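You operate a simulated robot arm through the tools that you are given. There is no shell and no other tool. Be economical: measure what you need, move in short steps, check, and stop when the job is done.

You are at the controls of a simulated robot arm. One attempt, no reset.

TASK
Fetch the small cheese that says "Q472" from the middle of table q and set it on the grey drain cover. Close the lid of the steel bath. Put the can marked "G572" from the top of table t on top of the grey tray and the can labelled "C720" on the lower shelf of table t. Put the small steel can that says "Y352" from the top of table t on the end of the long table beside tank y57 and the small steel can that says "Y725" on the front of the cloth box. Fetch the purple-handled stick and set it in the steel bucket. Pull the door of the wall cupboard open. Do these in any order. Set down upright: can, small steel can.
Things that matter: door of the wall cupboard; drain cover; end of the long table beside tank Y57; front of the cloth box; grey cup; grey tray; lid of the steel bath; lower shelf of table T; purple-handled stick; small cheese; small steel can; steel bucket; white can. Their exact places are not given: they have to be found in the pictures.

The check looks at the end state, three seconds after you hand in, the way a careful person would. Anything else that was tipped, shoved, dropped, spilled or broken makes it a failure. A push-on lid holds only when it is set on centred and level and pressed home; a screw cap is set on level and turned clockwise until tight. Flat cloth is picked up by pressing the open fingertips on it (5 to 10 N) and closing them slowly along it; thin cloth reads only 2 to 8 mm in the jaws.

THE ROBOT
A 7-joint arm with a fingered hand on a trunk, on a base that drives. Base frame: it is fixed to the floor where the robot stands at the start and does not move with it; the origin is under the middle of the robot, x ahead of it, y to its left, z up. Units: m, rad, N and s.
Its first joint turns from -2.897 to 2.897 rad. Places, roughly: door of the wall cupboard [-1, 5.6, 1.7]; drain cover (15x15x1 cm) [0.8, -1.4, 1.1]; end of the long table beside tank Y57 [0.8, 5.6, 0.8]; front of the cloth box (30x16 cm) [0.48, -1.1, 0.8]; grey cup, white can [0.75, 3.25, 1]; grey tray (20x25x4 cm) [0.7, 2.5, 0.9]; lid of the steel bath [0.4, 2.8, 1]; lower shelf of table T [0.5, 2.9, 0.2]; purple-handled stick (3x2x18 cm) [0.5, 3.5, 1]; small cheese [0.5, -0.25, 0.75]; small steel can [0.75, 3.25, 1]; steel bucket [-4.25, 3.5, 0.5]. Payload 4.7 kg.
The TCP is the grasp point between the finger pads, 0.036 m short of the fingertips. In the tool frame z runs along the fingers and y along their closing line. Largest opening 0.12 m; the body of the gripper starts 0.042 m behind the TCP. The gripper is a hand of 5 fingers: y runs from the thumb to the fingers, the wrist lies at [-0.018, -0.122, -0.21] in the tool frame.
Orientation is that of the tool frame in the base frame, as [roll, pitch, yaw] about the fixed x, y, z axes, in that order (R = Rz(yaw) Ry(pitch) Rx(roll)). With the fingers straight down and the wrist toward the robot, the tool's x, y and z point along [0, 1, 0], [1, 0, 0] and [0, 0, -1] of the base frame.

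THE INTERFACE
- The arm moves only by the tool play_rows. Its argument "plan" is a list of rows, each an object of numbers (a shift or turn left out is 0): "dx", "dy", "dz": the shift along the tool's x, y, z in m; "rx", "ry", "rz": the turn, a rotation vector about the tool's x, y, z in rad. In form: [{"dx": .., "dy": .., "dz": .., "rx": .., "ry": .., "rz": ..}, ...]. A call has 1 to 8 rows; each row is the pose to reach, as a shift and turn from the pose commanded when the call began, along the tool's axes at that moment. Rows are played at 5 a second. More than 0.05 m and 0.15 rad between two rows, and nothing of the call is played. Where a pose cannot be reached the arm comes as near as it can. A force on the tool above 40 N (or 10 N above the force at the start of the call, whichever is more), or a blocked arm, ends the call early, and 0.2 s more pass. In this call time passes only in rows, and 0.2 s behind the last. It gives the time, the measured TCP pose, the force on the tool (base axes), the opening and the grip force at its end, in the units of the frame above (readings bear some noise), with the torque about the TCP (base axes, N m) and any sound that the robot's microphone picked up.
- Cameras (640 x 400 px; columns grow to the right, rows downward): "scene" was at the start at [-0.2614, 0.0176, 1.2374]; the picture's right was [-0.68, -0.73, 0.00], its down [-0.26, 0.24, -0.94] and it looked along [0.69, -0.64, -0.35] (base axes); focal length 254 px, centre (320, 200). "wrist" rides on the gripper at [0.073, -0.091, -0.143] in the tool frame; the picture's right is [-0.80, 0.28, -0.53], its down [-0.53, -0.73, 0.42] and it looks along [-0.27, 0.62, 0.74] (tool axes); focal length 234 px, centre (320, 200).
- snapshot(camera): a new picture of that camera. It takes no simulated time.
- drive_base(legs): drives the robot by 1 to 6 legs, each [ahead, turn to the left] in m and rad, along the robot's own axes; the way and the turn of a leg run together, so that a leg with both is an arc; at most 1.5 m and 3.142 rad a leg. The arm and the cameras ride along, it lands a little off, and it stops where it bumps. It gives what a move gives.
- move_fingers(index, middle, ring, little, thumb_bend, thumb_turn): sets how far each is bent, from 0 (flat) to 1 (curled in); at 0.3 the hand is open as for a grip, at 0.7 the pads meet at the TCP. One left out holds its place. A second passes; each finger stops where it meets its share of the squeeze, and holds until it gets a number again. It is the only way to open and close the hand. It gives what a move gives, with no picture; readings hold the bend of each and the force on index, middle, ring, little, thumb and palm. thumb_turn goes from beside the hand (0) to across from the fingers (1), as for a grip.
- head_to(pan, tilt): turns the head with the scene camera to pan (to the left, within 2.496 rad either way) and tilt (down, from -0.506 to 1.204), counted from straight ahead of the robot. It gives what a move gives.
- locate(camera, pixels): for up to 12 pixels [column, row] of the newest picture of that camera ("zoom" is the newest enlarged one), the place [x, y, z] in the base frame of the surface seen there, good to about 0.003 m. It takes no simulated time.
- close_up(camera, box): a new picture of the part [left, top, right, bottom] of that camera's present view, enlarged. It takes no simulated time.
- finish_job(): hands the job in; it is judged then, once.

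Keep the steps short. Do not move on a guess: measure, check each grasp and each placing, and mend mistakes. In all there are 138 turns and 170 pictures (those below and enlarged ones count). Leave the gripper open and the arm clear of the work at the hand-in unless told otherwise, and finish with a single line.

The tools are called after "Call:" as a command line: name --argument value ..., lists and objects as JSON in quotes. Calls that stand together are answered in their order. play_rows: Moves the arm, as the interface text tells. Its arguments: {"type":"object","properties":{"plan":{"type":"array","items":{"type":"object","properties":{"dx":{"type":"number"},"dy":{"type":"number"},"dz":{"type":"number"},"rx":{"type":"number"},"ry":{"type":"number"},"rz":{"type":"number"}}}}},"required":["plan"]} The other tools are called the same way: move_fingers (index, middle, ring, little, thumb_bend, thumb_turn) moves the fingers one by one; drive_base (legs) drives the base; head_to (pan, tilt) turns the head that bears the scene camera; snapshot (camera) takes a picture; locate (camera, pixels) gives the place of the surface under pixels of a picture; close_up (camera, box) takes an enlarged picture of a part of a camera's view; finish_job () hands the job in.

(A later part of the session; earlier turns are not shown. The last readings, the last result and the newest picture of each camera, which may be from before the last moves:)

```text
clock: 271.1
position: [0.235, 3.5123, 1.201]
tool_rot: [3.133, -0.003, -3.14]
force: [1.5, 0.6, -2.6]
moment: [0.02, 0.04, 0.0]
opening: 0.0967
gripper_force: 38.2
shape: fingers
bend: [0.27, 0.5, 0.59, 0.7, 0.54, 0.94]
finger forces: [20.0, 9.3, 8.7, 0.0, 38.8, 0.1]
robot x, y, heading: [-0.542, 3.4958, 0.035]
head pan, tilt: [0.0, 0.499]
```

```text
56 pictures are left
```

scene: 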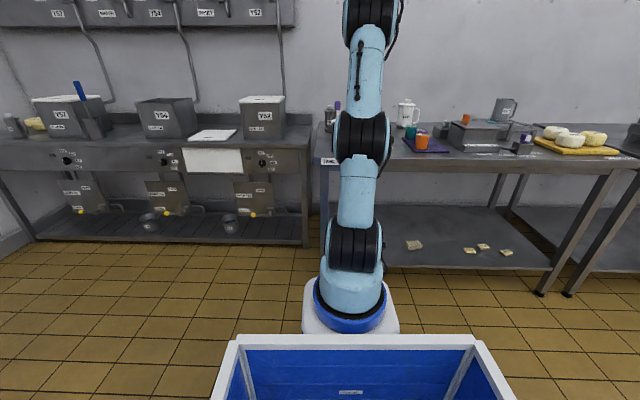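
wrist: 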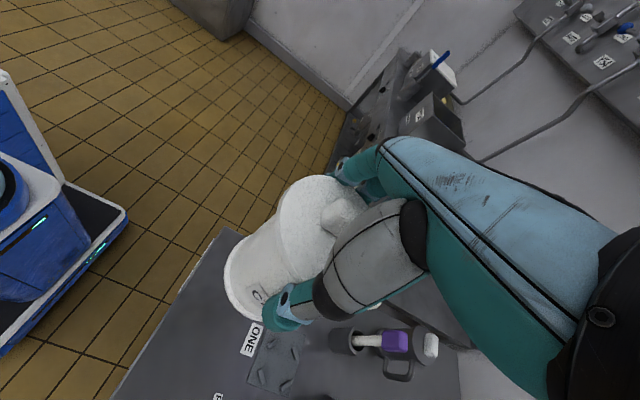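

C720 is held again. I turn the wrist back to normal, back the base off 0.36 m, and then lower the can in front of the table.

Call:
play_rows --plan '[{"rz": 0.14}, {"rz": 0.28}, {"rz": 0.42}, {"rz": 0.56}, {"rz": 0.7}, {"rz": 0.84}, {"rz": 0.98}, {"rz": 1.12}]'

Call:
play_rows --plan '[{"rz": 0.14}, {"rz": 0.28}, {"rz": 0.42}]'

Call:
drive_base --legs '[[-0.38, 0]]'

Call:
play_rows --plan '[{"dz": 0.045, "dx": -0.02}, {"dz": 0.09, "dx": -0.04}, {"dz": 0.135, "dx": -0.06}, {"dz": 0.18, "dx": -0.08}, {"dz": 0.225, "dx": -0.1}, {"dz": 0.27, "dx": -0.12}, {"dz": 0.315, "dx": -0.14}, {"dz": 0.36, "dx": -0.16}]'

Call:
play_rows --plan '[{"dz": 0.045, "dx": -0.01}, {"dz": 0.09, "dx": -0.02}, {"dz": 0.135, "dx": -0.03}, {"dz": 0.18, "dx": -0.04}, {"dz": 0.225, "dx": -0.05}, {"dz": 0.27, "dx": -0.05}, {"dz": 0.315, "dx": -0.05}, {"dz": 0.36, "dx": -0.05}]'

Call:
head_to --pan 0.1 --tilt 0.6

Call:
snapshot --camera "scene"

Call:
snapshot --camera "wrist"

```text
clock: 272.9
position: [0.2355, 3.5071, 1.1982]
tool_rot: [3.136, -0.008, 2.021]
force: [-0.2, 0.4, -2.0]
moment: [0.0, 0.01, 0.0]
opening: 0.0967
gripper_force: 38.4
shape: fingers
bend: [0.27, 0.5, 0.59, 0.7, 0.54, 0.94]
finger forces: [19.8, 9.2, 8.8, 0.0, 38.6, 0.0]
robot x, y, heading: [-0.5477, 3.4984, 0.041]
head pan, tilt: [0.0, 0.499]
```

```text
clock: 273.7
position: [0.2369, 3.5077, 1.1997]
tool_rot: [-3.141, -0.009, 1.601]
force: [0.0, -0.3, -1.6]
moment: [0.04, -0.03, 0.01]
opening: 0.0969
gripper_force: 38.2
shape: fingers
bend: [0.27, 0.5, 0.59, 0.7, 0.54, 0.94]
finger forces: [19.7, 9.2, 8.9, 0.1, 38.5, 0.0]
robot x, y, heading: [-0.5421, 3.4993, 0.038]
head pan, tilt: [0.0, 0.499]
```

```text
clock: 276.1
position: [-0.1476, 3.493, 1.1972]
tool_rot: [3.141, -0.009, 1.606]
force: [-0.1, 1.1, -1.9]
moment: [0.0, 0.0, 0.01]
opening: 0.0966
gripper_force: 37.6
shape: fingers
bend: [0.27, 0.5, 0.59, 0.7, 0.55, 0.94]
finger forces: [19.6, 9.2, 8.8, 0.1, 38.4, 0.0]
robot x, y, heading: [-0.925, 3.4857, 0.038]
head pan, tilt: [0.0, 0.499]
```

```text
clock: 277.9
position: [-0.1409, 3.3349, 0.8362]
tool_rot: [3.14, -0.006, 1.604]
force: [0.3, -0.1, -0.4]
moment: [-0.02, -0.01, 0.04]
opening: 0.0964
gripper_force: 37.6
shape: fingers
bend: [0.27, 0.5, 0.6, 0.7, 0.55, 0.94]
finger forces: [19.3, 9.2, 9.1, 0.1, 37.8, 0.0]
robot x, y, heading: [-0.9305, 3.4804, 0.039]
head pan, tilt: [0.0, 0.499]
```

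```text
clock: 279.8
position: [-0.1366, 3.2907, 0.4746]
tool_rot: [3.14, -0.007, 1.604]
force: [0.7, -0.5, -1.0]
moment: [-0.01, 0.06, 0.04]
opening: 0.0962
gripper_force: 36.7
shape: fingers
bend: [0.27, 0.5, 0.6, 0.7, 0.55, 0.94]
finger forces: [18.5, 9.3, 9.4, 0.0, 36.9, 0.0]
robot x, y, heading: [-0.9279, 3.4799, 0.035]
head pan, tilt: [0.0, 0.499]
```

```text
clock: 280.4
position: [-0.1377, 3.2924, 0.476]
tool_rot: [3.141, -0.008, 1.604]
force: [-0.7, -0.3, -2.0]
moment: [0.0, -0.01, -0.02]
opening: 0.0963
gripper_force: 36.6
shape: fingers
bend: [0.27, 0.5, 0.6, 0.7, 0.55, 0.94]
finger forces: [18.4, 9.1, 9.4, 0.1, 37.0, 0.0]
robot x, y, heading: [-0.9287, 3.4825, 0.042]
head pan, tilt: [0.099, 0.6]
```

```text
55 pictures are left
```

scene: 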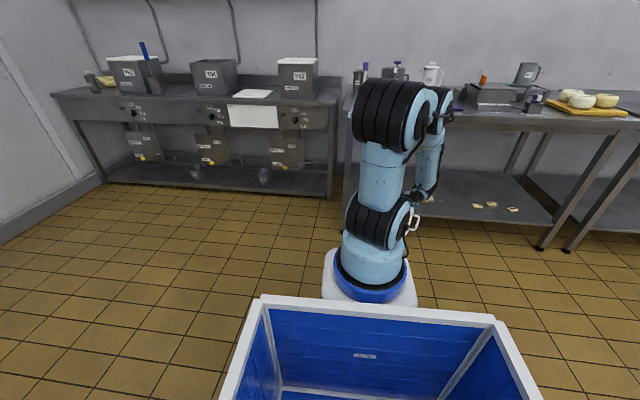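

```text
54 pictures are left
```

wrist: 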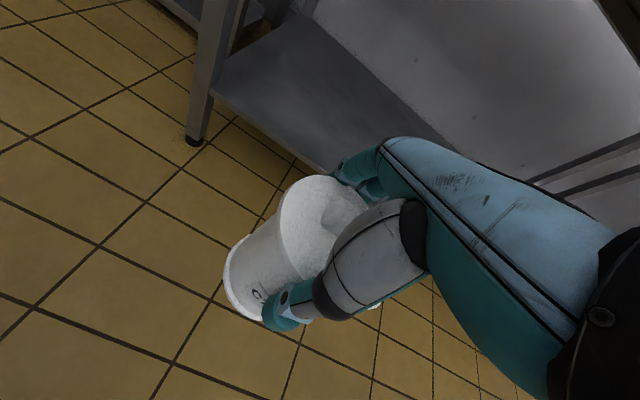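

The can hangs at z≈0.475 in front of the shelf. The forearm is steep, so I extend the arm further from the robot (to flatten it) and lower to 0.38.

Call:
play_rows --plan '[{"dy": 0.04, "dz": 0.02}, {"dy": 0.08, "dz": 0.04}, {"dy": 0.11, "dz": 0.06}, {"dy": 0.14, "dz": 0.08}, {"dy": 0.16, "dz": 0.095}]'

Call:
snapshot --camera "scene"

Call:
locate --camera "scene" --pixels '[[440, 100], [440, 120], [435, 140], [432, 160], [425, 180], [420, 195], [440, 90], [410, 100], [412, 215], [425, 150]]'

```text
clock: 281.6
position: [0.0214, 3.2967, 0.3794]
tool_rot: [3.141, -0.008, 1.605]
force: [0.3, 0.2, -1.1]
moment: [-0.01, 0.0, -0.01]
opening: 0.0959
gripper_force: 37.0
shape: fingers
bend: [0.27, 0.5, 0.6, 0.7, 0.55, 0.94]
finger forces: [18.2, 9.2, 9.5, 0.0, 36.6, 0.0]
robot x, y, heading: [-0.9277, 3.4813, 0.044]
head pan, tilt: [0.099, 0.6]
```

```text
53 pictures are left
```

scene: 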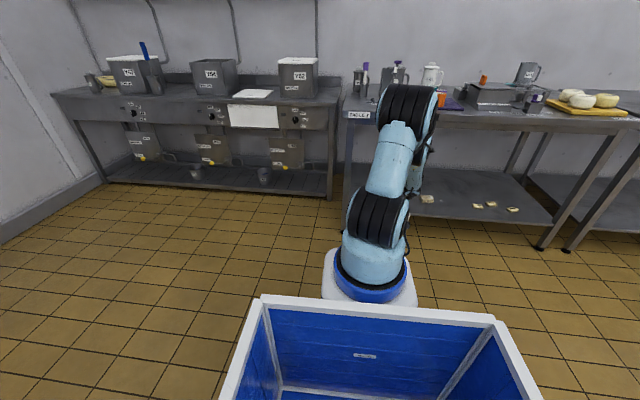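

```text
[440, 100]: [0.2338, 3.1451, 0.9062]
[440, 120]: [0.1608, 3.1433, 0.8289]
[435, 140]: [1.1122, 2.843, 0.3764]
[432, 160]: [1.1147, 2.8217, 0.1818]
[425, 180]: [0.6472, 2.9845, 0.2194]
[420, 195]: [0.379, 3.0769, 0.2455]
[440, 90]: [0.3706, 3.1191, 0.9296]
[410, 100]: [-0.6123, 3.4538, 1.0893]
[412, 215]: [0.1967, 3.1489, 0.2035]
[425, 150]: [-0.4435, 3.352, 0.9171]
```

The forearm now slopes well back (about (-0.44, z 0.92)), so it will stay in front of the table edge. The can's bottom is 3 cm above the shelf. I drive 0.28 ahead to bring it in.

Call:
drive_base --legs '[[0.2, 0]]'

Call:
snapshot --camera "wrist"

Call:
head_to --pan -0.15 --tilt 0.45

Call:
close_up --camera "scene" --box '[220, 60, 480, 260]'

```text
clock: 283.2
position: [0.2179, 3.3045, 0.3792]
tool_rot: [3.142, -0.009, 1.606]
force: [0.3, 0.4, -2.6]
moment: [-0.04, 0.0, -0.03]
opening: 0.0959
gripper_force: 36.8
shape: fingers
bend: [0.27, 0.5, 0.6, 0.7, 0.55, 0.94]
finger forces: [18.1, 9.2, 9.6, 0.1, 36.6, 0.0]
robot x, y, heading: [-0.7304, 3.4928, 0.041]
head pan, tilt: [0.099, 0.6]
```

```text
52 pictures are left
```

wrist: 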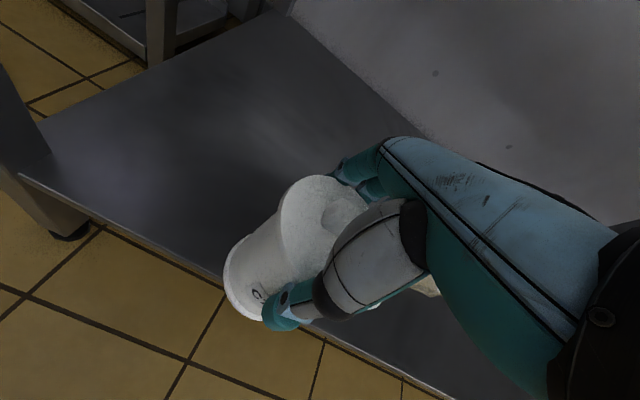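

```text
clock: 284.0
position: [0.2173, 3.305, 0.379]
tool_rot: [3.141, -0.01, 1.605]
force: [0.7, 0.1, -2.1]
moment: [0.0, 0.0, 0.01]
opening: 0.0958
gripper_force: 37.1
shape: fingers
bend: [0.27, 0.5, 0.6, 0.7, 0.55, 0.94]
finger forces: [18.1, 9.2, 9.4, 0.0, 36.6, 0.1]
robot x, y, heading: [-0.7294, 3.492, 0.04]
head pan, tilt: [-0.15, 0.45]
```

```text
2.00 times, centred on (350, 160) of scene
```

zoom: 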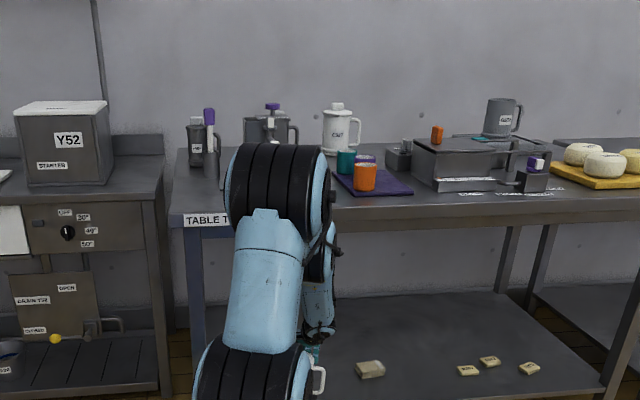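

Everything is clear. I drive 0.09 further in and check.

Call:
drive_base --legs '[[0.09, 0]]'

Call:
play_rows --plan '[{"dz": 0.01}, {"dz": 0.018}, {"dz": 0.023}, {"dz": 0.026}, {"dz": 0.028}, {"dz": 0.03}]'

Call:
snapshot --camera "wrist"

Call:
locate --camera "wrist" --pixels '[[235, 250], [240, 300], [225, 320], [215, 250], [265, 330], [300, 230]]'

```text
clock: 285.1
position: [0.3096, 3.3121, 0.3793]
tool_rot: [3.141, -0.009, 1.607]
force: [-0.1, -0.7, -1.6]
moment: [0.0, -0.02, 0.0]
opening: 0.0959
gripper_force: 36.7
shape: fingers
bend: [0.27, 0.5, 0.6, 0.7, 0.55, 0.94]
finger forces: [18.1, 9.2, 9.6, 0.1, 36.6, 0.0]
robot x, y, heading: [-0.6368, 3.4922, 0.046]
head pan, tilt: [-0.15, 0.45]
```

```text
clock: 286.5
position: [0.3092, 3.3125, 0.3507]
tool_rot: [3.14, -0.008, 1.608]
force: [0.0, -0.3, -2.4]
moment: [-0.05, 0.0, -0.02]
opening: 0.096
gripper_force: 36.4
shape: fingers
bend: [0.27, 0.5, 0.6, 0.7, 0.55, 0.94]
finger forces: [18.0, 9.2, 9.5, 0.0, 36.4, 0.0]
robot x, y, heading: [-0.6395, 3.4949, 0.046]
head pan, tilt: [-0.15, 0.45]
```

```text
50 pictures are left
```

wrist: 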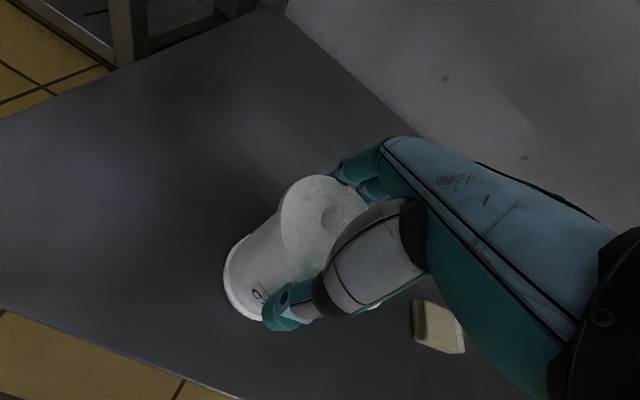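

```text
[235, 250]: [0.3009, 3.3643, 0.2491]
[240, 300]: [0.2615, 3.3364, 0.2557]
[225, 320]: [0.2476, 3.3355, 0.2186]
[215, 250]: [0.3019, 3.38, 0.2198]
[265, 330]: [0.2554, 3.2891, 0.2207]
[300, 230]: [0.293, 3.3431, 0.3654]
```

Not quite in contact yet; the can is fully over the shelf. I lower slowly until contact, then open wide.

Call:
play_rows --plan '[{"dz": 0.002}, {"dz": 0.004}, {"dz": 0.005}, {"dz": 0.006}]'

Call:
move_fingers --index 0.15 --middle 0.2 --ring 0.2 --little 0.2 --thumb_bend 0.2

Call:
snapshot --camera "wrist"

```text
clock: 287.5
position: [0.3108, 3.3115, 0.3471]
tool_rot: [3.137, -0.007, 1.611]
force: [-4.9, 3.2, 31.6]
moment: [-0.39, 0.01, -0.02]
opening: 0.0959
gripper_force: 38.0
shape: fingers
bend: [0.27, 0.5, 0.6, 0.7, 0.55, 0.93]
finger forces: [15.4, 9.9, 9.2, 0.1, 41.7, 0.0]
robot x, y, heading: [-0.6385, 3.4932, 0.046]
head pan, tilt: [-0.15, 0.45]
```

```text
clock: 288.5
position: [0.31, 3.3121, 0.3445]
tool_rot: [-3.141, -0.008, 1.608]
force: [-0.3, 0.3, -0.1]
moment: [-0.03, 0.0, -0.01]
opening: 0.1571
gripper_force: 0.0
shape: fingers
bend: [0.15, 0.2, 0.2, 0.2, 0.2, 0.97]
finger forces: [0.0, 0.0, 0.0, 0.0, 0.0, 0.0]
robot x, y, heading: [-0.6382, 3.4946, 0.047]
head pan, tilt: [-0.15, 0.45]
```

```text
49 pictures are left
```

wrist: 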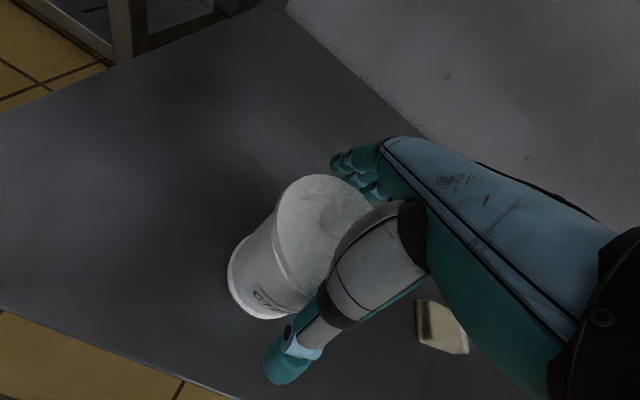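

The can stands free on the shelf. To avoid lifting the wrist against the table top, I rise only 2.5 cm, slide the open hand out sideways (+y, away from the handle), then drive back.

Call:
play_rows --plan '[{"dz": -0.012}, {"dz": -0.025}, {"dz": -0.025, "dx": 0.04}, {"dz": -0.025, "dx": 0.08}, {"dz": -0.025, "dx": 0.12}, {"dz": -0.025, "dx": 0.14}]'

Call:
snapshot --camera "wrist"

```text
clock: 289.9
position: [0.3037, 3.4504, 0.3699]
tool_rot: [3.141, -0.009, 1.609]
force: [0.0, 0.5, 0.2]
moment: [0.0, 0.01, 0.04]
opening: 0.1572
gripper_force: 0.1
shape: fingers
bend: [0.15, 0.2, 0.2, 0.2, 0.2, 0.98]
finger forces: [0.0, 0.0, 0.0, 0.0, 0.1, 0.0]
robot x, y, heading: [-0.6387, 3.4894, 0.038]
head pan, tilt: [-0.15, 0.45]
```

```text
48 pictures are left
```

wrist: 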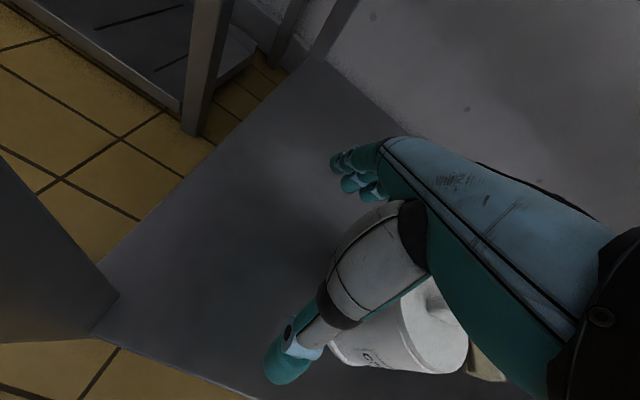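

The can stands upright, free of the hand. I drive back, raise the arm, retract it, and drive forward again for the purple-handled stick.

Call:
drive_base --legs '[[-0.45, 0]]'

Call:
play_rows --plan '[{"dz": -0.05}, {"dz": -0.1}, {"dz": -0.15}, {"dz": -0.2}, {"dz": -0.25}, {"dz": -0.3}, {"dz": -0.35}, {"dz": -0.4}]'

Call:
play_rows --plan '[{"dz": -0.045}, {"dz": -0.09}, {"dz": -0.135, "dy": -0.02}, {"dz": -0.175, "dy": -0.04}, {"dz": -0.215, "dy": -0.065}, {"dz": -0.255, "dy": -0.09}, {"dz": -0.295, "dy": -0.115}, {"dz": -0.335, "dy": -0.14}]'

Call:
play_rows --plan '[{"dz": -0.04, "dy": -0.03}, {"dz": -0.08, "dy": -0.06}, {"dz": -0.12, "dy": -0.09}, {"dz": -0.15, "dy": -0.12}, {"dz": -0.15, "dy": -0.15}]'

Call:
head_to --pan 0.0 --tilt 0.45

Call:
snapshot --camera "scene"

```text
clock: 292.5
position: [-0.1315, 3.4307, 0.3693]
tool_rot: [-3.141, -0.011, 1.607]
force: [0.4, -0.8, -0.3]
moment: [0.0, 0.04, 0.0]
opening: 0.1572
gripper_force: 0.0
shape: fingers
bend: [0.15, 0.2, 0.2, 0.2, 0.2, 0.98]
finger forces: [0.0, 0.0, 0.0, 0.0, 0.0, 0.1]
robot x, y, heading: [-1.0723, 3.4786, 0.043]
head pan, tilt: [-0.15, 0.45]
```

```text
clock: 294.3
position: [-0.1332, 3.4262, 0.7678]
tool_rot: [-3.138, -0.009, 1.608]
force: [0.5, -0.1, -1.2]
moment: [0.04, -0.02, 0.02]
opening: 0.1575
gripper_force: 0.1
shape: fingers
bend: [0.15, 0.2, 0.2, 0.2, 0.2, 0.98]
finger forces: [0.0, 0.1, 0.0, 0.0, 0.1, 0.0]
robot x, y, heading: [-1.0789, 3.4769, 0.044]
head pan, tilt: [-0.15, 0.45]
```

```text
clock: 296.1
position: [-0.2684, 3.4199, 1.1041]
tool_rot: [-3.139, -0.008, 1.607]
force: [0.1, 0.4, -2.4]
moment: [0.05, 0.02, 0.01]
opening: 0.1574
gripper_force: 0.1
shape: fingers
bend: [0.15, 0.2, 0.2, 0.2, 0.2, 0.98]
finger forces: [0.0, 0.0, 0.1, 0.1, 0.1, 0.1]
robot x, y, heading: [-1.0754, 3.4756, 0.043]
head pan, tilt: [-0.15, 0.45]
```

```text
clock: 297.3
position: [-0.4193, 3.4121, 1.2549]
tool_rot: [-3.141, -0.008, 1.608]
force: [0.3, 0.0, -1.2]
moment: [0.05, 0.03, 0.01]
opening: 0.1575
gripper_force: 0.0
shape: fingers
bend: [0.15, 0.2, 0.2, 0.2, 0.2, 0.98]
finger forces: [0.0, 0.0, 0.0, 0.0, 0.0, 0.0]
robot x, y, heading: [-1.0743, 3.475, 0.04]
head pan, tilt: [-0.15, 0.45]
```

```text
clock: 298.0
position: [-0.4201, 3.4117, 1.255]
tool_rot: [-3.141, -0.008, 1.608]
force: [0.2, 0.1, 0.6]
moment: [-0.04, -0.01, 0.03]
opening: 0.1571
gripper_force: 0.1
shape: fingers
bend: [0.15, 0.2, 0.2, 0.2, 0.2, 0.98]
finger forces: [0.0, 0.0, 0.0, 0.0, 0.1, 0.0]
robot x, y, heading: [-1.0768, 3.4761, 0.046]
head pan, tilt: [0.0, 0.45]
```

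```text
47 pictures are left
```

scene: 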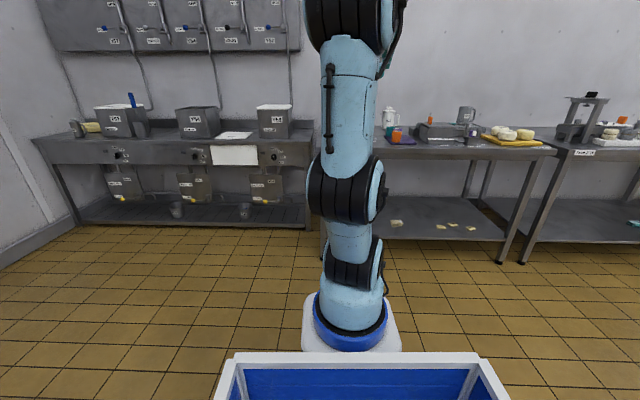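

I drive 0.78 ahead so that the hand hangs near the stick, and look from the wrist.

Call:
drive_base --legs '[[0.78, 0]]'

Call:
move_fingers --index 0.35 --middle 0.35 --ring 0.35 --little 0.35 --thumb_bend 0.35

Call:
close_up --camera "wrist" --box '[120, 80, 360, 320]'

```text
clock: 302.3
position: [0.366, 3.4352, 1.2532]
tool_rot: [3.14, -0.009, 1.596]
force: [-0.5, 0.2, 0.6]
moment: [0.04, -0.01, 0.04]
opening: 0.1574
gripper_force: 0.1
shape: fingers
bend: [0.15, 0.2, 0.2, 0.2, 0.2, 0.98]
finger forces: [0.1, 0.1, 0.1, 0.0, 0.0, 0.0]
robot x, y, heading: [-0.2875, 3.5031, 0.031]
head pan, tilt: [0.0, 0.45]
```

```text
clock: 303.3
position: [0.3668, 3.4328, 1.2542]
tool_rot: [-3.14, -0.007, 1.597]
force: [-0.7, -0.8, -0.9]
moment: [0.02, 0.01, -0.01]
opening: 0.1085
gripper_force: 0.1
shape: fingers
bend: [0.35, 0.35, 0.35, 0.35, 0.35, 0.98]
finger forces: [0.1, 0.1, 0.0, 0.0, 0.0, 0.0]
robot x, y, heading: [-0.29, 3.5033, 0.026]
head pan, tilt: [0.0, 0.45]
```

```text
1.67 times, centred on (240, 200) of wrist
```

zoom: 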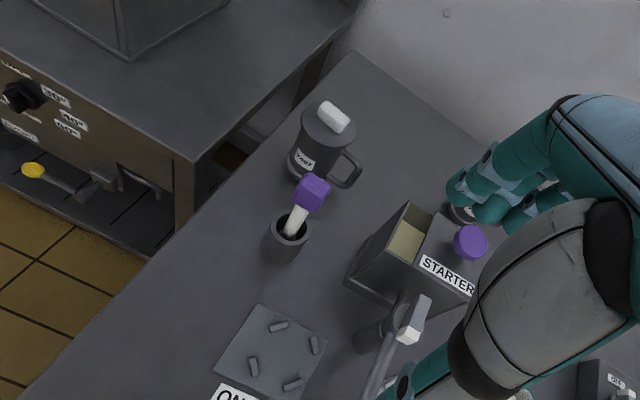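

Call:
locate --camera "zoom" --pixels '[[312, 184], [303, 195], [322, 200], [312, 208], [300, 180], [325, 185], [300, 217], [288, 232], [275, 228], [305, 232], [328, 120], [310, 130]]'

```text
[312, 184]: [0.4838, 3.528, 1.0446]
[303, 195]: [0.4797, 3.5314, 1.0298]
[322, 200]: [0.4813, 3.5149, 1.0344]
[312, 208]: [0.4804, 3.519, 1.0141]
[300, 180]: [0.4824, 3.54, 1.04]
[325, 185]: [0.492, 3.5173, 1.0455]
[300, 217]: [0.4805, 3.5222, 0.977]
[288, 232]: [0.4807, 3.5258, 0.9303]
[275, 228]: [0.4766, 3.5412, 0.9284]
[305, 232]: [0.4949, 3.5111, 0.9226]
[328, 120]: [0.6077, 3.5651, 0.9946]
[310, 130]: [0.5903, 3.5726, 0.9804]
```

The purple handle's top centre is (0.488,3.527,1.045). I narrow the opening a little, move above it and come down to TCP 1.03.

Call:
move_fingers --index 0.45 --middle 0.45 --ring 0.45 --little 0.45 --thumb_bend 0.45

Call:
play_rows --plan '[{"dx": 0.025, "dy": 0.033}, {"dx": 0.05, "dy": 0.066}, {"dx": 0.075, "dy": 0.1}, {"dx": 0.091, "dy": 0.1235}, {"dx": 0.091, "dy": 0.1235, "dz": 0.04}, {"dx": 0.091, "dy": 0.1235, "dz": 0.08}, {"dx": 0.091, "dy": 0.1235, "dz": 0.12}, {"dx": 0.091, "dy": 0.1235, "dz": 0.14}]'

Call:
snapshot --camera "wrist"

```text
clock: 304.3
position: [0.3672, 3.435, 1.2546]
tool_rot: [-3.142, -0.008, 1.596]
force: [-0.3, -0.1, -0.9]
moment: [-0.03, -0.01, 0.04]
opening: 0.0789
gripper_force: 0.1
shape: fingers
bend: [0.45, 0.45, 0.45, 0.45, 0.45, 0.98]
finger forces: [0.0, 0.0, 0.0, 0.1, 0.1, 0.0]
robot x, y, heading: [-0.2879, 3.5025, 0.037]
head pan, tilt: [0.0, 0.45]
```

```text
clock: 306.1
position: [0.487, 3.5313, 1.1166]
tool_rot: [-3.141, -0.009, 1.597]
force: [0.8, -0.5, 0.5]
moment: [0.0, -0.02, 0.03]
opening: 0.0785
gripper_force: 0.0
shape: fingers
bend: [0.45, 0.45, 0.45, 0.45, 0.45, 0.98]
finger forces: [0.1, 0.0, 0.1, 0.0, 0.0, 0.0]
robot x, y, heading: [-0.286, 3.5056, 0.029]
head pan, tilt: [0.0, 0.45]
```

```text
45 pictures are left
```

wrist: 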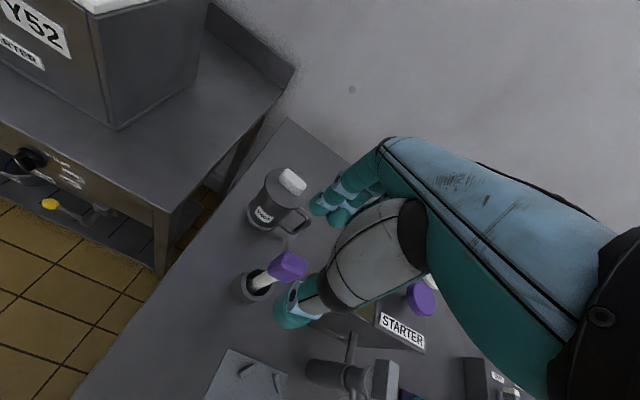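

The handle's top is at (291,263), as predicted. I descend 0.088 m and close.

Call:
play_rows --plan '[{"dz": 0.035}, {"dz": 0.065}, {"dz": 0.088}]'

Call:
move_fingers --index 0.75 --middle 0.75 --ring 0.75 --little 0.75 --thumb_bend 0.75

Call:
play_rows --plan '[{"dz": -0.03}, {"dz": -0.07}, {"dz": -0.11}, {"dz": -0.15}, {"dz": -0.19}, {"dz": -0.23}]'

Call:
snapshot --camera "wrist"

```text
clock: 306.9
position: [0.4876, 3.5317, 1.0251]
tool_rot: [-3.141, -0.01, 1.596]
force: [0.2, 0.3, 0.8]
moment: [0.0, -0.01, -0.03]
opening: 0.0785
gripper_force: 0.1
shape: fingers
bend: [0.45, 0.45, 0.45, 0.45, 0.45, 0.98]
finger forces: [0.0, 0.1, 0.0, 0.0, 0.0, 0.1]
robot x, y, heading: [-0.2883, 3.5068, 0.032]
head pan, tilt: [0.0, 0.45]
```

```text
clock: 307.9
position: [0.4885, 3.5313, 1.0264]
tool_rot: [3.141, -0.01, 1.598]
force: [-0.6, -0.2, -0.1]
moment: [-0.05, -0.02, -0.03]
opening: 0.0077
gripper_force: 15.0
shape: fingers
bend: [0.74, 0.74, 0.75, 0.75, 0.68, 0.95]
finger forces: [9.4, 6.8, 0.1, 0.0, 14.3, 0.0]
robot x, y, heading: [-0.2905, 3.5016, 0.03]
head pan, tilt: [0.0, 0.45]
```

```text
clock: 309.3
position: [0.4904, 3.5276, 1.2532]
tool_rot: [-3.141, -0.009, 1.597]
force: [1.2, -0.2, -0.3]
moment: [0.02, 0.04, -0.02]
opening: 0.0073
gripper_force: 14.9
shape: fingers
bend: [0.74, 0.74, 0.75, 0.75, 0.68, 0.95]
finger forces: [9.3, 6.6, 0.1, 0.0, 14.1, 0.0]
robot x, y, heading: [-0.2894, 3.505, 0.023]
head pan, tilt: [0.0, 0.45]
```

```text
44 pictures are left
```

wrist: 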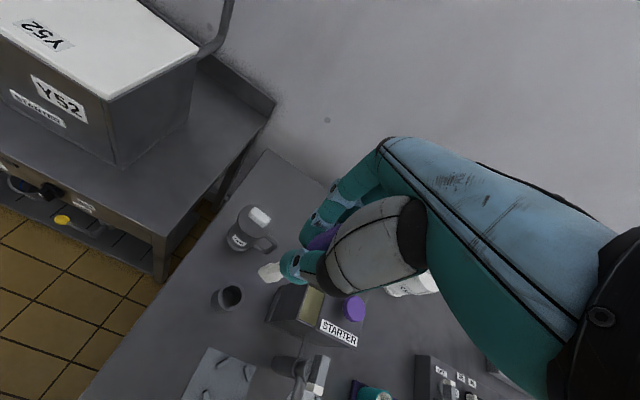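

The stick is out of its holder and in the hand. I retract and drive to the bench with the steel bucket: back 0.4, turn around, 2.85 m to (-3.5,4.0), and turn toward the bench.

Call:
play_rows --plan '[{"dy": -0.045}, {"dy": -0.09}, {"dy": -0.135}, {"dy": -0.18}, {"dy": -0.225}, {"dy": -0.25}]'

Call:
drive_base --legs '[[-0.4, 0], [0, 2.94], [1.45, 0], [1.3, 0], [0, 0.783]]'

Call:
head_to --pan 0.2 --tilt 0.45

Call:
snapshot --camera "scene"

Call:
snapshot --camera "wrist"

```text
clock: 310.7
position: [0.2389, 3.5227, 1.2566]
tool_rot: [-3.139, -0.01, 1.597]
force: [1.0, 0.1, -0.8]
moment: [0.03, 0.03, -0.01]
opening: 0.0072
gripper_force: 14.7
shape: fingers
bend: [0.74, 0.74, 0.75, 0.75, 0.68, 0.95]
finger forces: [9.4, 6.5, 0.1, 0.1, 13.9, 0.0]
robot x, y, heading: [-0.286, 3.508, 0.036]
head pan, tilt: [0.0, 0.45]
```

```text
clock: 335.4
position: [-3.8308, 3.3804, 1.2571]
tool_rot: [3.142, -0.008, -0.867]
force: [0.7, 0.0, -0.8]
moment: [-0.04, 0.02, -0.01]
opening: 0.0061
gripper_force: 14.5
shape: fingers
bend: [0.74, 0.74, 0.75, 0.75, 0.69, 0.95]
finger forces: [9.0, 6.4, 0.0, 0.1, 12.5, 0.1]
robot x, y, heading: [-3.429, 3.7252, -2.431]
head pan, tilt: [0.0, 0.45]
```

```text
clock: 336.1
position: [-3.8293, 3.3799, 1.257]
tool_rot: [-3.142, -0.008, -0.866]
force: [0.2, 0.8, 0.2]
moment: [0.01, -0.01, -0.02]
opening: 0.0065
gripper_force: 14.2
shape: fingers
bend: [0.74, 0.74, 0.75, 0.75, 0.69, 0.95]
finger forces: [8.9, 6.5, 0.0, 0.0, 12.6, 0.1]
robot x, y, heading: [-3.4312, 3.7252, -2.432]
head pan, tilt: [0.201, 0.45]
```

```text
43 pictures are left
```

scene: 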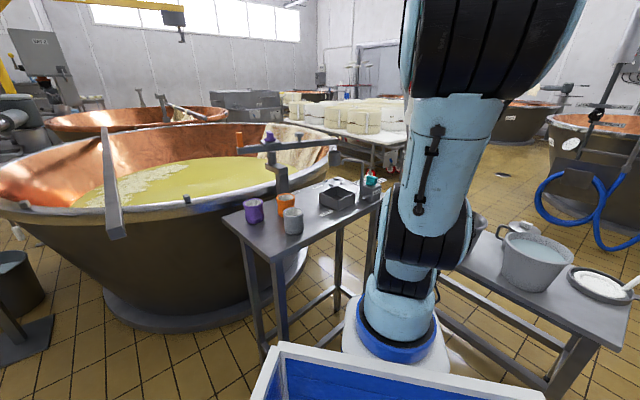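

```text
42 pictures are left
```

wrist: 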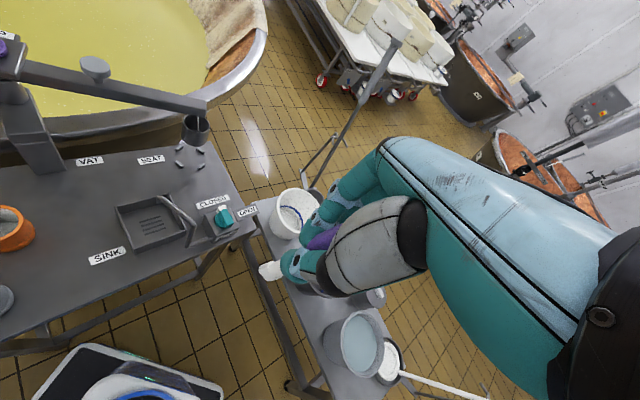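

I see on the bench: a white bucket (wrist 290,212), a grey bucket with liquid (360,345), a pan (390,360), and perhaps another vessel behind the hand. I measure them and take a close-up.

Call:
locate --camera "wrist" --pixels '[[290, 212], [360, 345], [345, 350], [380, 335], [390, 362], [375, 296], [330, 320], [315, 380], [205, 275]]'

Call:
locate --camera "scene" --pixels '[[535, 250], [505, 245], [475, 230], [480, 270], [570, 245], [525, 285], [580, 345], [470, 300]]'

Call:
head_to --pan -0.25 --tilt 0.5

Call:
snapshot --camera "scene"

```text
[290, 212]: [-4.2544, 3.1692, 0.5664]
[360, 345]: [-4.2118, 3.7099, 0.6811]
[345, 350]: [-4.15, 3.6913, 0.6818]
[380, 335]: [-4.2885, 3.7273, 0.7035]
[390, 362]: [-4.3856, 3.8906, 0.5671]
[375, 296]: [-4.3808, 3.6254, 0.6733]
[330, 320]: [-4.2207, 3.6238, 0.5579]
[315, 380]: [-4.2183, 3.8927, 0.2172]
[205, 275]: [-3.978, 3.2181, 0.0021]
```

```text
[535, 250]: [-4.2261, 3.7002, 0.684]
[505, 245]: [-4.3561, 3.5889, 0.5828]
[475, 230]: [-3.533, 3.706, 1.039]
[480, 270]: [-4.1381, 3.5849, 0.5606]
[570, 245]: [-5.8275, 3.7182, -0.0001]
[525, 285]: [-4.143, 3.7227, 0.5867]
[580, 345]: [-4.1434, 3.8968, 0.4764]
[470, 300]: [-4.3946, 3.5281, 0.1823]
```

```text
clock: 337.0
position: [-3.8297, 3.3795, 1.2565]
tool_rot: [-3.141, -0.009, -0.867]
force: [0.0, -0.1, -0.1]
moment: [0.01, 0.0, 0.01]
opening: 0.0064
gripper_force: 13.9
shape: fingers
bend: [0.74, 0.74, 0.75, 0.75, 0.69, 0.95]
finger forces: [9.0, 6.3, 0.0, 0.0, 12.6, 0.0]
robot x, y, heading: [-3.4325, 3.7199, -2.43]
head pan, tilt: [-0.25, 0.499]
```

```text
41 pictures are left
```

scene: 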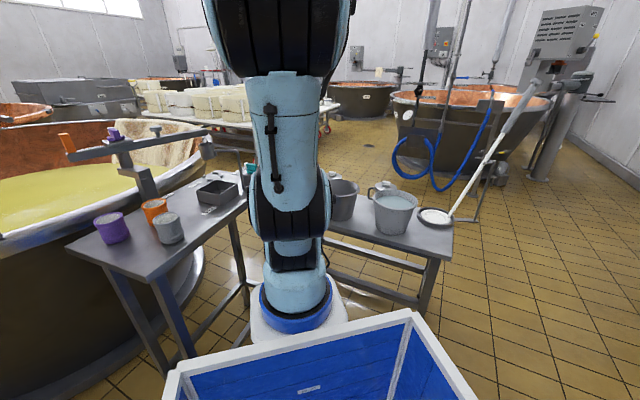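

A darker steel bucket stands at (343,198), next to the one with liquid. I take a close-up and measure it.

Call:
close_up --camera "scene" --box '[310, 160, 470, 260]'

Call:
locate --camera "zoom" --pixels '[[140, 80], [150, 100], [195, 85], [120, 75], [150, 180], [250, 105], [150, 72], [330, 140], [190, 120], [85, 80]]'

```text
4.00 times, centred on (390, 210) of scene
```

zoom: 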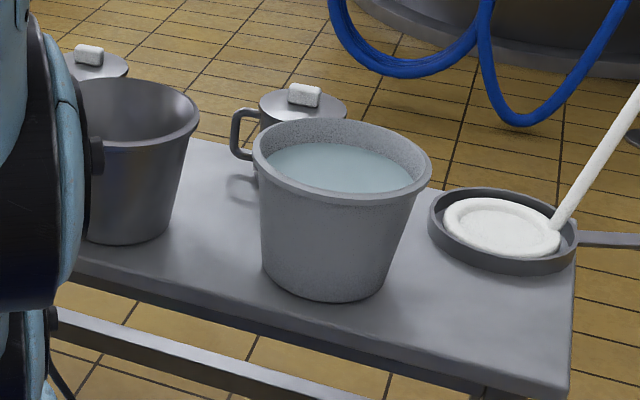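

```text
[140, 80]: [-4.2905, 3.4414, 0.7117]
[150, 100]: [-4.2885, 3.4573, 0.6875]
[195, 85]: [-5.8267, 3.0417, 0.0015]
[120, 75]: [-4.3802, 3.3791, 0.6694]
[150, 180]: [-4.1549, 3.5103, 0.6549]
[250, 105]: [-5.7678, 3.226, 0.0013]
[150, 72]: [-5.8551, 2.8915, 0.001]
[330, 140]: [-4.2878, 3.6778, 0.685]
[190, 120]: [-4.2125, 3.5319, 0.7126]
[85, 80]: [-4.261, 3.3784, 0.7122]
```

The empty steel bucket: rim z 0.712, centre about (-4.203,3.444), radius 0.088. I carry the stick over it at height 1.25, after a check of the grey rail in the wrist picture.

Call:
locate --camera "wrist" --pixels '[[395, 48], [350, 120], [320, 175], [345, 100]]'

Call:
play_rows --plan '[{"dx": -0.036, "dy": 0.03}, {"dx": -0.072, "dy": 0.06}, {"dx": -0.109, "dy": 0.091}, {"dx": -0.145, "dy": 0.122}, {"dx": -0.181, "dy": 0.152}, {"dx": -0.217, "dy": 0.182}, {"dx": -0.254, "dy": 0.213}, {"dx": -0.29, "dy": 0.243}]'

Call:
snapshot --camera "wrist"

```text
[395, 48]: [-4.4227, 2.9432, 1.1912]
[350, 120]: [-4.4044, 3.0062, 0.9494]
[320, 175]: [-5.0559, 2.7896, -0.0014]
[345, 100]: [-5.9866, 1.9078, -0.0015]
```

```text
clock: 338.8
position: [-4.2031, 3.442, 1.2521]
tool_rot: [3.139, -0.009, -0.867]
force: [1.4, -0.4, 0.9]
moment: [0.02, 0.07, -0.02]
opening: 0.0062
gripper_force: 13.8
shape: fingers
bend: [0.74, 0.74, 0.75, 0.75, 0.69, 0.95]
finger forces: [9.0, 6.6, 0.1, 0.0, 12.4, 0.0]
robot x, y, heading: [-3.4299, 3.7205, -2.429]
head pan, tilt: [-0.25, 0.499]
```

```text
39 pictures are left
```

wrist: 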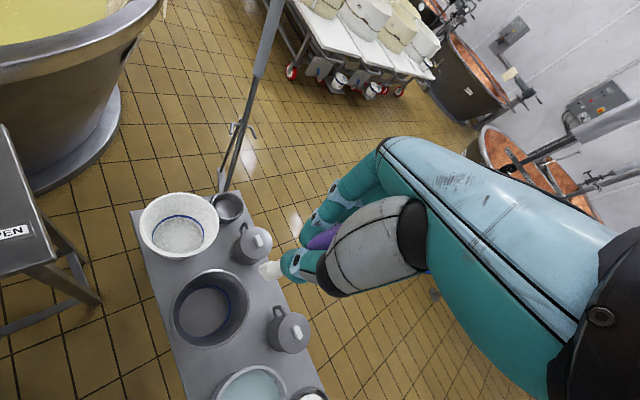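

The steel bucket is at (211,308). I measure its rim from above.

Call:
locate --camera "wrist" --pixels '[[175, 312], [247, 300], [208, 271], [214, 345], [205, 305], [250, 243], [288, 328]]'

```text
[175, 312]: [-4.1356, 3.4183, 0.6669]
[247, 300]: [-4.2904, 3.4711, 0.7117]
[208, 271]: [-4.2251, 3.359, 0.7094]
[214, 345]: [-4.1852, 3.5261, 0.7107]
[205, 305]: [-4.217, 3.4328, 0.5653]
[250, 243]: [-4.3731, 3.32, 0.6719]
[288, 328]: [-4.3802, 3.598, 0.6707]
```

The bucket's rim centre is (-4.205,3.443), right under the hand; its inside bottom is at 0.565. I lower the stick into it to TCP 0.74.

Call:
play_rows --plan '[{"dz": 0.05}, {"dz": 0.1}, {"dz": 0.15}, {"dz": 0.2}, {"dz": 0.25}, {"dz": 0.3}, {"dz": 0.35}, {"dz": 0.4}]'

Call:
play_rows --plan '[{"dz": 0.03}, {"dz": 0.06}, {"dz": 0.085}, {"dz": 0.105}]'

Call:
snapshot --camera "wrist"

```text
clock: 340.6
position: [-4.1975, 3.4395, 0.854]
tool_rot: [3.139, -0.009, -0.866]
force: [1.5, 0.2, 0.7]
moment: [0.03, 0.02, -0.02]
opening: 0.0057
gripper_force: 13.8
shape: fingers
bend: [0.74, 0.74, 0.75, 0.75, 0.69, 0.95]
finger forces: [8.8, 6.6, 0.1, 0.1, 12.1, 0.0]
robot x, y, heading: [-3.4309, 3.7277, -2.427]
head pan, tilt: [-0.25, 0.499]
```

```text
clock: 341.6
position: [-4.1974, 3.4401, 0.7484]
tool_rot: [3.14, -0.01, -0.867]
force: [-0.7, -0.5, -1.0]
moment: [0.0, -0.01, 0.0]
opening: 0.0054
gripper_force: 13.8
shape: fingers
bend: [0.74, 0.74, 0.75, 0.75, 0.69, 0.95]
finger forces: [8.8, 6.7, 0.0, 0.0, 12.1, 0.0]
robot x, y, heading: [-3.4312, 3.7262, -2.429]
head pan, tilt: [-0.25, 0.499]
```

```text
38 pictures are left
```

wrist: 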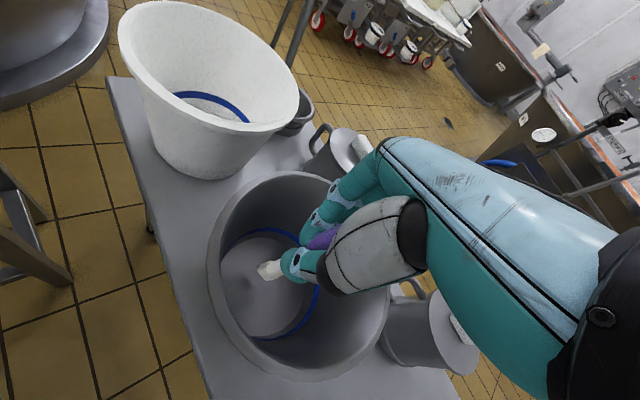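

The stick is inside the bucket. I open the fingers a little, rise, and check.

Call:
move_fingers --index 0.5 --middle 0.5 --ring 0.5 --little 0.5 --thumb_bend 0.5

Call:
play_rows --plan '[{"dz": -0.04}, {"dz": -0.09}, {"dz": -0.14}, {"dz": -0.19}, {"dz": -0.24}, {"dz": -0.29}, {"dz": -0.34}, {"dz": -0.39}]'

Call:
snapshot --camera "wrist"

```text
clock: 342.6
position: [-4.1982, 3.4395, 0.7477]
tool_rot: [3.141, -0.009, -0.869]
force: [-0.5, 1.1, 0.4]
moment: [-0.01, -0.01, -0.02]
opening: 0.0623
gripper_force: 0.1
shape: fingers
bend: [0.5, 0.5, 0.5, 0.5, 0.5, 0.97]
finger forces: [0.1, 0.0, 0.0, 0.0, 0.0, 0.0]
robot x, y, heading: [-3.4318, 3.7223, -2.434]
head pan, tilt: [-0.25, 0.499]
```

```text
clock: 344.4
position: [-4.1977, 3.439, 1.1452]
tool_rot: [-3.138, -0.01, -0.867]
force: [0.1, -0.3, -0.8]
moment: [-0.01, -0.05, 0.01]
opening: 0.0628
gripper_force: 0.0
shape: fingers
bend: [0.5, 0.5, 0.5, 0.5, 0.5, 0.97]
finger forces: [0.0, 0.0, 0.0, 0.1, 0.0, 0.1]
robot x, y, heading: [-3.4301, 3.7231, -2.431]
head pan, tilt: [-0.25, 0.499]
```

```text
37 pictures are left
```

wrist: 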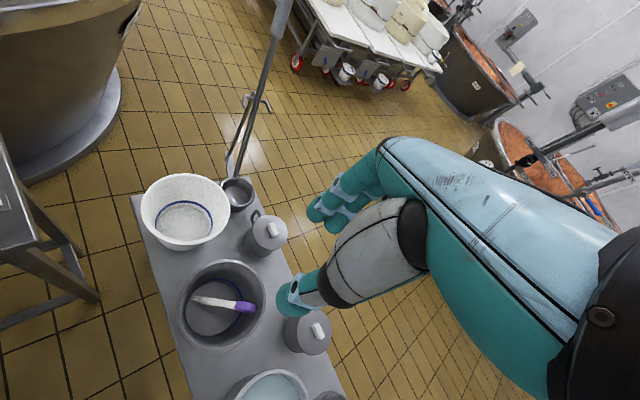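

The stick lies in the steel bucket. I retract, and drive back to table T for Y725.

Call:
play_rows --plan '[{"dx": 0.036, "dy": -0.03, "dz": -0.013}, {"dx": 0.072, "dy": -0.06, "dz": -0.025}, {"dx": 0.109, "dy": -0.091, "dz": -0.038}, {"dx": 0.14, "dy": -0.122, "dz": -0.05}, {"dx": 0.17, "dy": -0.152, "dz": -0.063}, {"dx": 0.2, "dy": -0.182, "dz": -0.075}, {"dx": 0.225, "dy": -0.213, "dz": -0.088}, {"dx": 0.24, "dy": -0.243, "dz": -0.1}]'

Call:
drive_base --legs '[[-0.3, 0], [0, 2.19], [1.4, 0], [1.1, 0], [0, 0.24]]'

Call:
move_fingers --index 0.3 --middle 0.3 --ring 0.3 --little 0.3 --thumb_bend 0.3

Call:
head_to --pan -0.35 --tilt 0.4

Call:
snapshot --camera "scene"

```text
clock: 346.2
position: [-3.8622, 3.418, 1.2414]
tool_rot: [-3.139, -0.007, -0.868]
force: [-1.3, -0.1, 0.6]
moment: [0.02, -0.03, 0.0]
opening: 0.0626
gripper_force: 0.1
shape: fingers
bend: [0.5, 0.5, 0.5, 0.5, 0.5, 0.98]
finger forces: [0.0, 0.1, 0.1, 0.1, 0.0, 0.0]
robot x, y, heading: [-3.4348, 3.7231, -2.43]
head pan, tilt: [-0.25, 0.499]
```

```text
clock: 365.9
position: [-0.3362, 3.1968, 1.2429]
tool_rot: [-3.141, -0.008, 1.503]
force: [0.0, 1.1, -0.4]
moment: [-0.01, 0.0, 0.03]
opening: 0.0628
gripper_force: 0.0
shape: fingers
bend: [0.5, 0.5, 0.5, 0.5, 0.5, 0.98]
finger forces: [0.0, 0.0, 0.0, 0.0, 0.1, 0.0]
robot x, y, heading: [-0.8551, 3.278, -0.062]
head pan, tilt: [-0.25, 0.499]
```

```text
clock: 366.9
position: [-0.3366, 3.1959, 1.2421]
tool_rot: [-3.14, -0.009, 1.505]
force: [-0.1, -0.8, -0.4]
moment: [0.02, -0.04, 0.03]
opening: 0.1217
gripper_force: 0.1
shape: fingers
bend: [0.3, 0.3, 0.3, 0.3, 0.3, 0.98]
finger forces: [0.0, 0.0, 0.0, 0.0, 0.0, 0.1]
robot x, y, heading: [-0.8587, 3.2752, -0.058]
head pan, tilt: [-0.25, 0.499]
```

```text
clock: 367.5
position: [-0.3364, 3.1967, 1.2423]
tool_rot: [-3.141, -0.01, 1.504]
force: [0.1, -0.1, -0.3]
moment: [-0.03, 0.03, 0.05]
opening: 0.1217
gripper_force: 0.0
shape: fingers
bend: [0.3, 0.3, 0.3, 0.3, 0.3, 0.98]
finger forces: [0.0, 0.0, 0.0, 0.1, 0.0, 0.1]
robot x, y, heading: [-0.8626, 3.2768, -0.061]
head pan, tilt: [-0.351, 0.4]
```

```text
36 pictures are left
```

scene: 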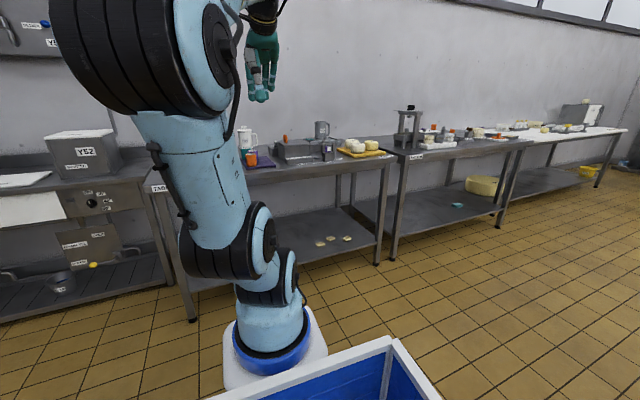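

I straighten the heading, drive 0.63 m to the table, and extend the hand toward Y725.

Call:
drive_base --legs '[[0, 0.06], [0.63, 0]]'

Call:
play_rows --plan '[{"dy": 0.045, "dx": 0.008}, {"dy": 0.09, "dx": 0.016}, {"dy": 0.135, "dx": 0.024}, {"dy": 0.18, "dx": 0.032}, {"dy": 0.225, "dx": 0.04}, {"dy": 0.27, "dx": 0.048}, {"dy": 0.315, "dx": 0.056}]'

Call:
close_up --camera "wrist" --box '[140, 160, 400, 360]'

```text
clock: 371.5
position: [0.3067, 3.2258, 1.243]
tool_rot: [-3.141, -0.009, 1.561]
force: [1.3, -0.1, -0.1]
moment: [-0.04, -0.02, 0.02]
opening: 0.1219
gripper_force: 0.1
shape: fingers
bend: [0.3, 0.3, 0.3, 0.3, 0.3, 0.98]
finger forces: [0.0, 0.0, 0.1, 0.0, 0.0, 0.1]
robot x, y, heading: [-0.2175, 3.2735, -0.003]
head pan, tilt: [-0.351, 0.4]
```

```text
clock: 373.1
position: [0.6256, 3.279, 1.2399]
tool_rot: [3.138, -0.009, 1.56]
force: [-1.1, -0.4, 2.4]
moment: [-0.02, -0.09, 0.01]
opening: 0.122
gripper_force: 0.1
shape: fingers
bend: [0.3, 0.3, 0.3, 0.3, 0.3, 0.98]
finger forces: [0.0, 0.0, 0.1, 0.0, 0.0, 0.0]
robot x, y, heading: [-0.2177, 3.2757, -0.004]
head pan, tilt: [-0.351, 0.4]
```

```text
2.00 times, centred on (270, 260) of wrist
```

zoom: 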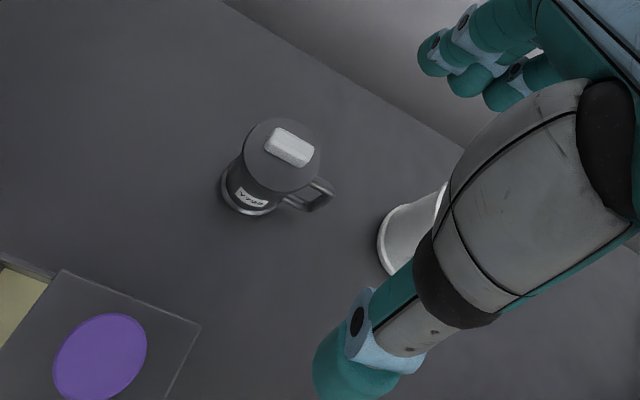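

Call:
locate --camera "zoom" --pixels '[[246, 150], [270, 123], [318, 150], [285, 188], [258, 135], [310, 170], [290, 148], [260, 180], [240, 200], [330, 185]]'

```text
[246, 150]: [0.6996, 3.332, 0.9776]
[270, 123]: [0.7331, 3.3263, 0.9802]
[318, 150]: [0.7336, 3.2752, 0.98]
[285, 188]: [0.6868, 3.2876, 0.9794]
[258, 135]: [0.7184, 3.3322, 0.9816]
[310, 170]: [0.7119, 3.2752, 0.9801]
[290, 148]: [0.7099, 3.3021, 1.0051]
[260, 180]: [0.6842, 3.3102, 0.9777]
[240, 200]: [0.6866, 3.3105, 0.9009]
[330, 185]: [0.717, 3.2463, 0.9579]
```

Y725's lid centre is (0.713,3.304), knob top 1.005. I align, descend to 0.972, and close.

Call:
play_rows --plan '[{"dx": 0.013, "dy": 0.045}, {"dx": 0.026, "dy": 0.087}, {"dx": 0.026, "dy": 0.087, "dz": 0.045}, {"dx": 0.026, "dy": 0.087, "dz": 0.09}, {"dx": 0.026, "dy": 0.087, "dz": 0.13}]'

Call:
snapshot --camera "wrist"

```text
clock: 374.3
position: [0.7119, 3.3037, 1.1124]
tool_rot: [3.141, -0.009, 1.561]
force: [0.2, 0.4, 0.3]
moment: [-0.03, -0.02, -0.01]
opening: 0.122
gripper_force: 0.1
shape: fingers
bend: [0.3, 0.3, 0.3, 0.3, 0.3, 0.98]
finger forces: [0.1, 0.0, 0.0, 0.1, 0.1, 0.1]
robot x, y, heading: [-0.2197, 3.2777, -0.003]
head pan, tilt: [-0.351, 0.4]
```

```text
34 pictures are left
```

wrist: 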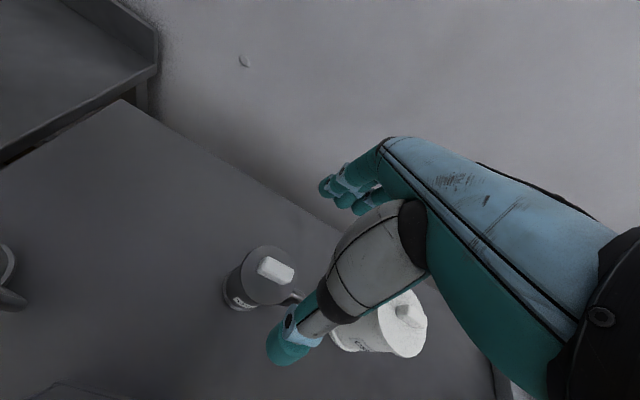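

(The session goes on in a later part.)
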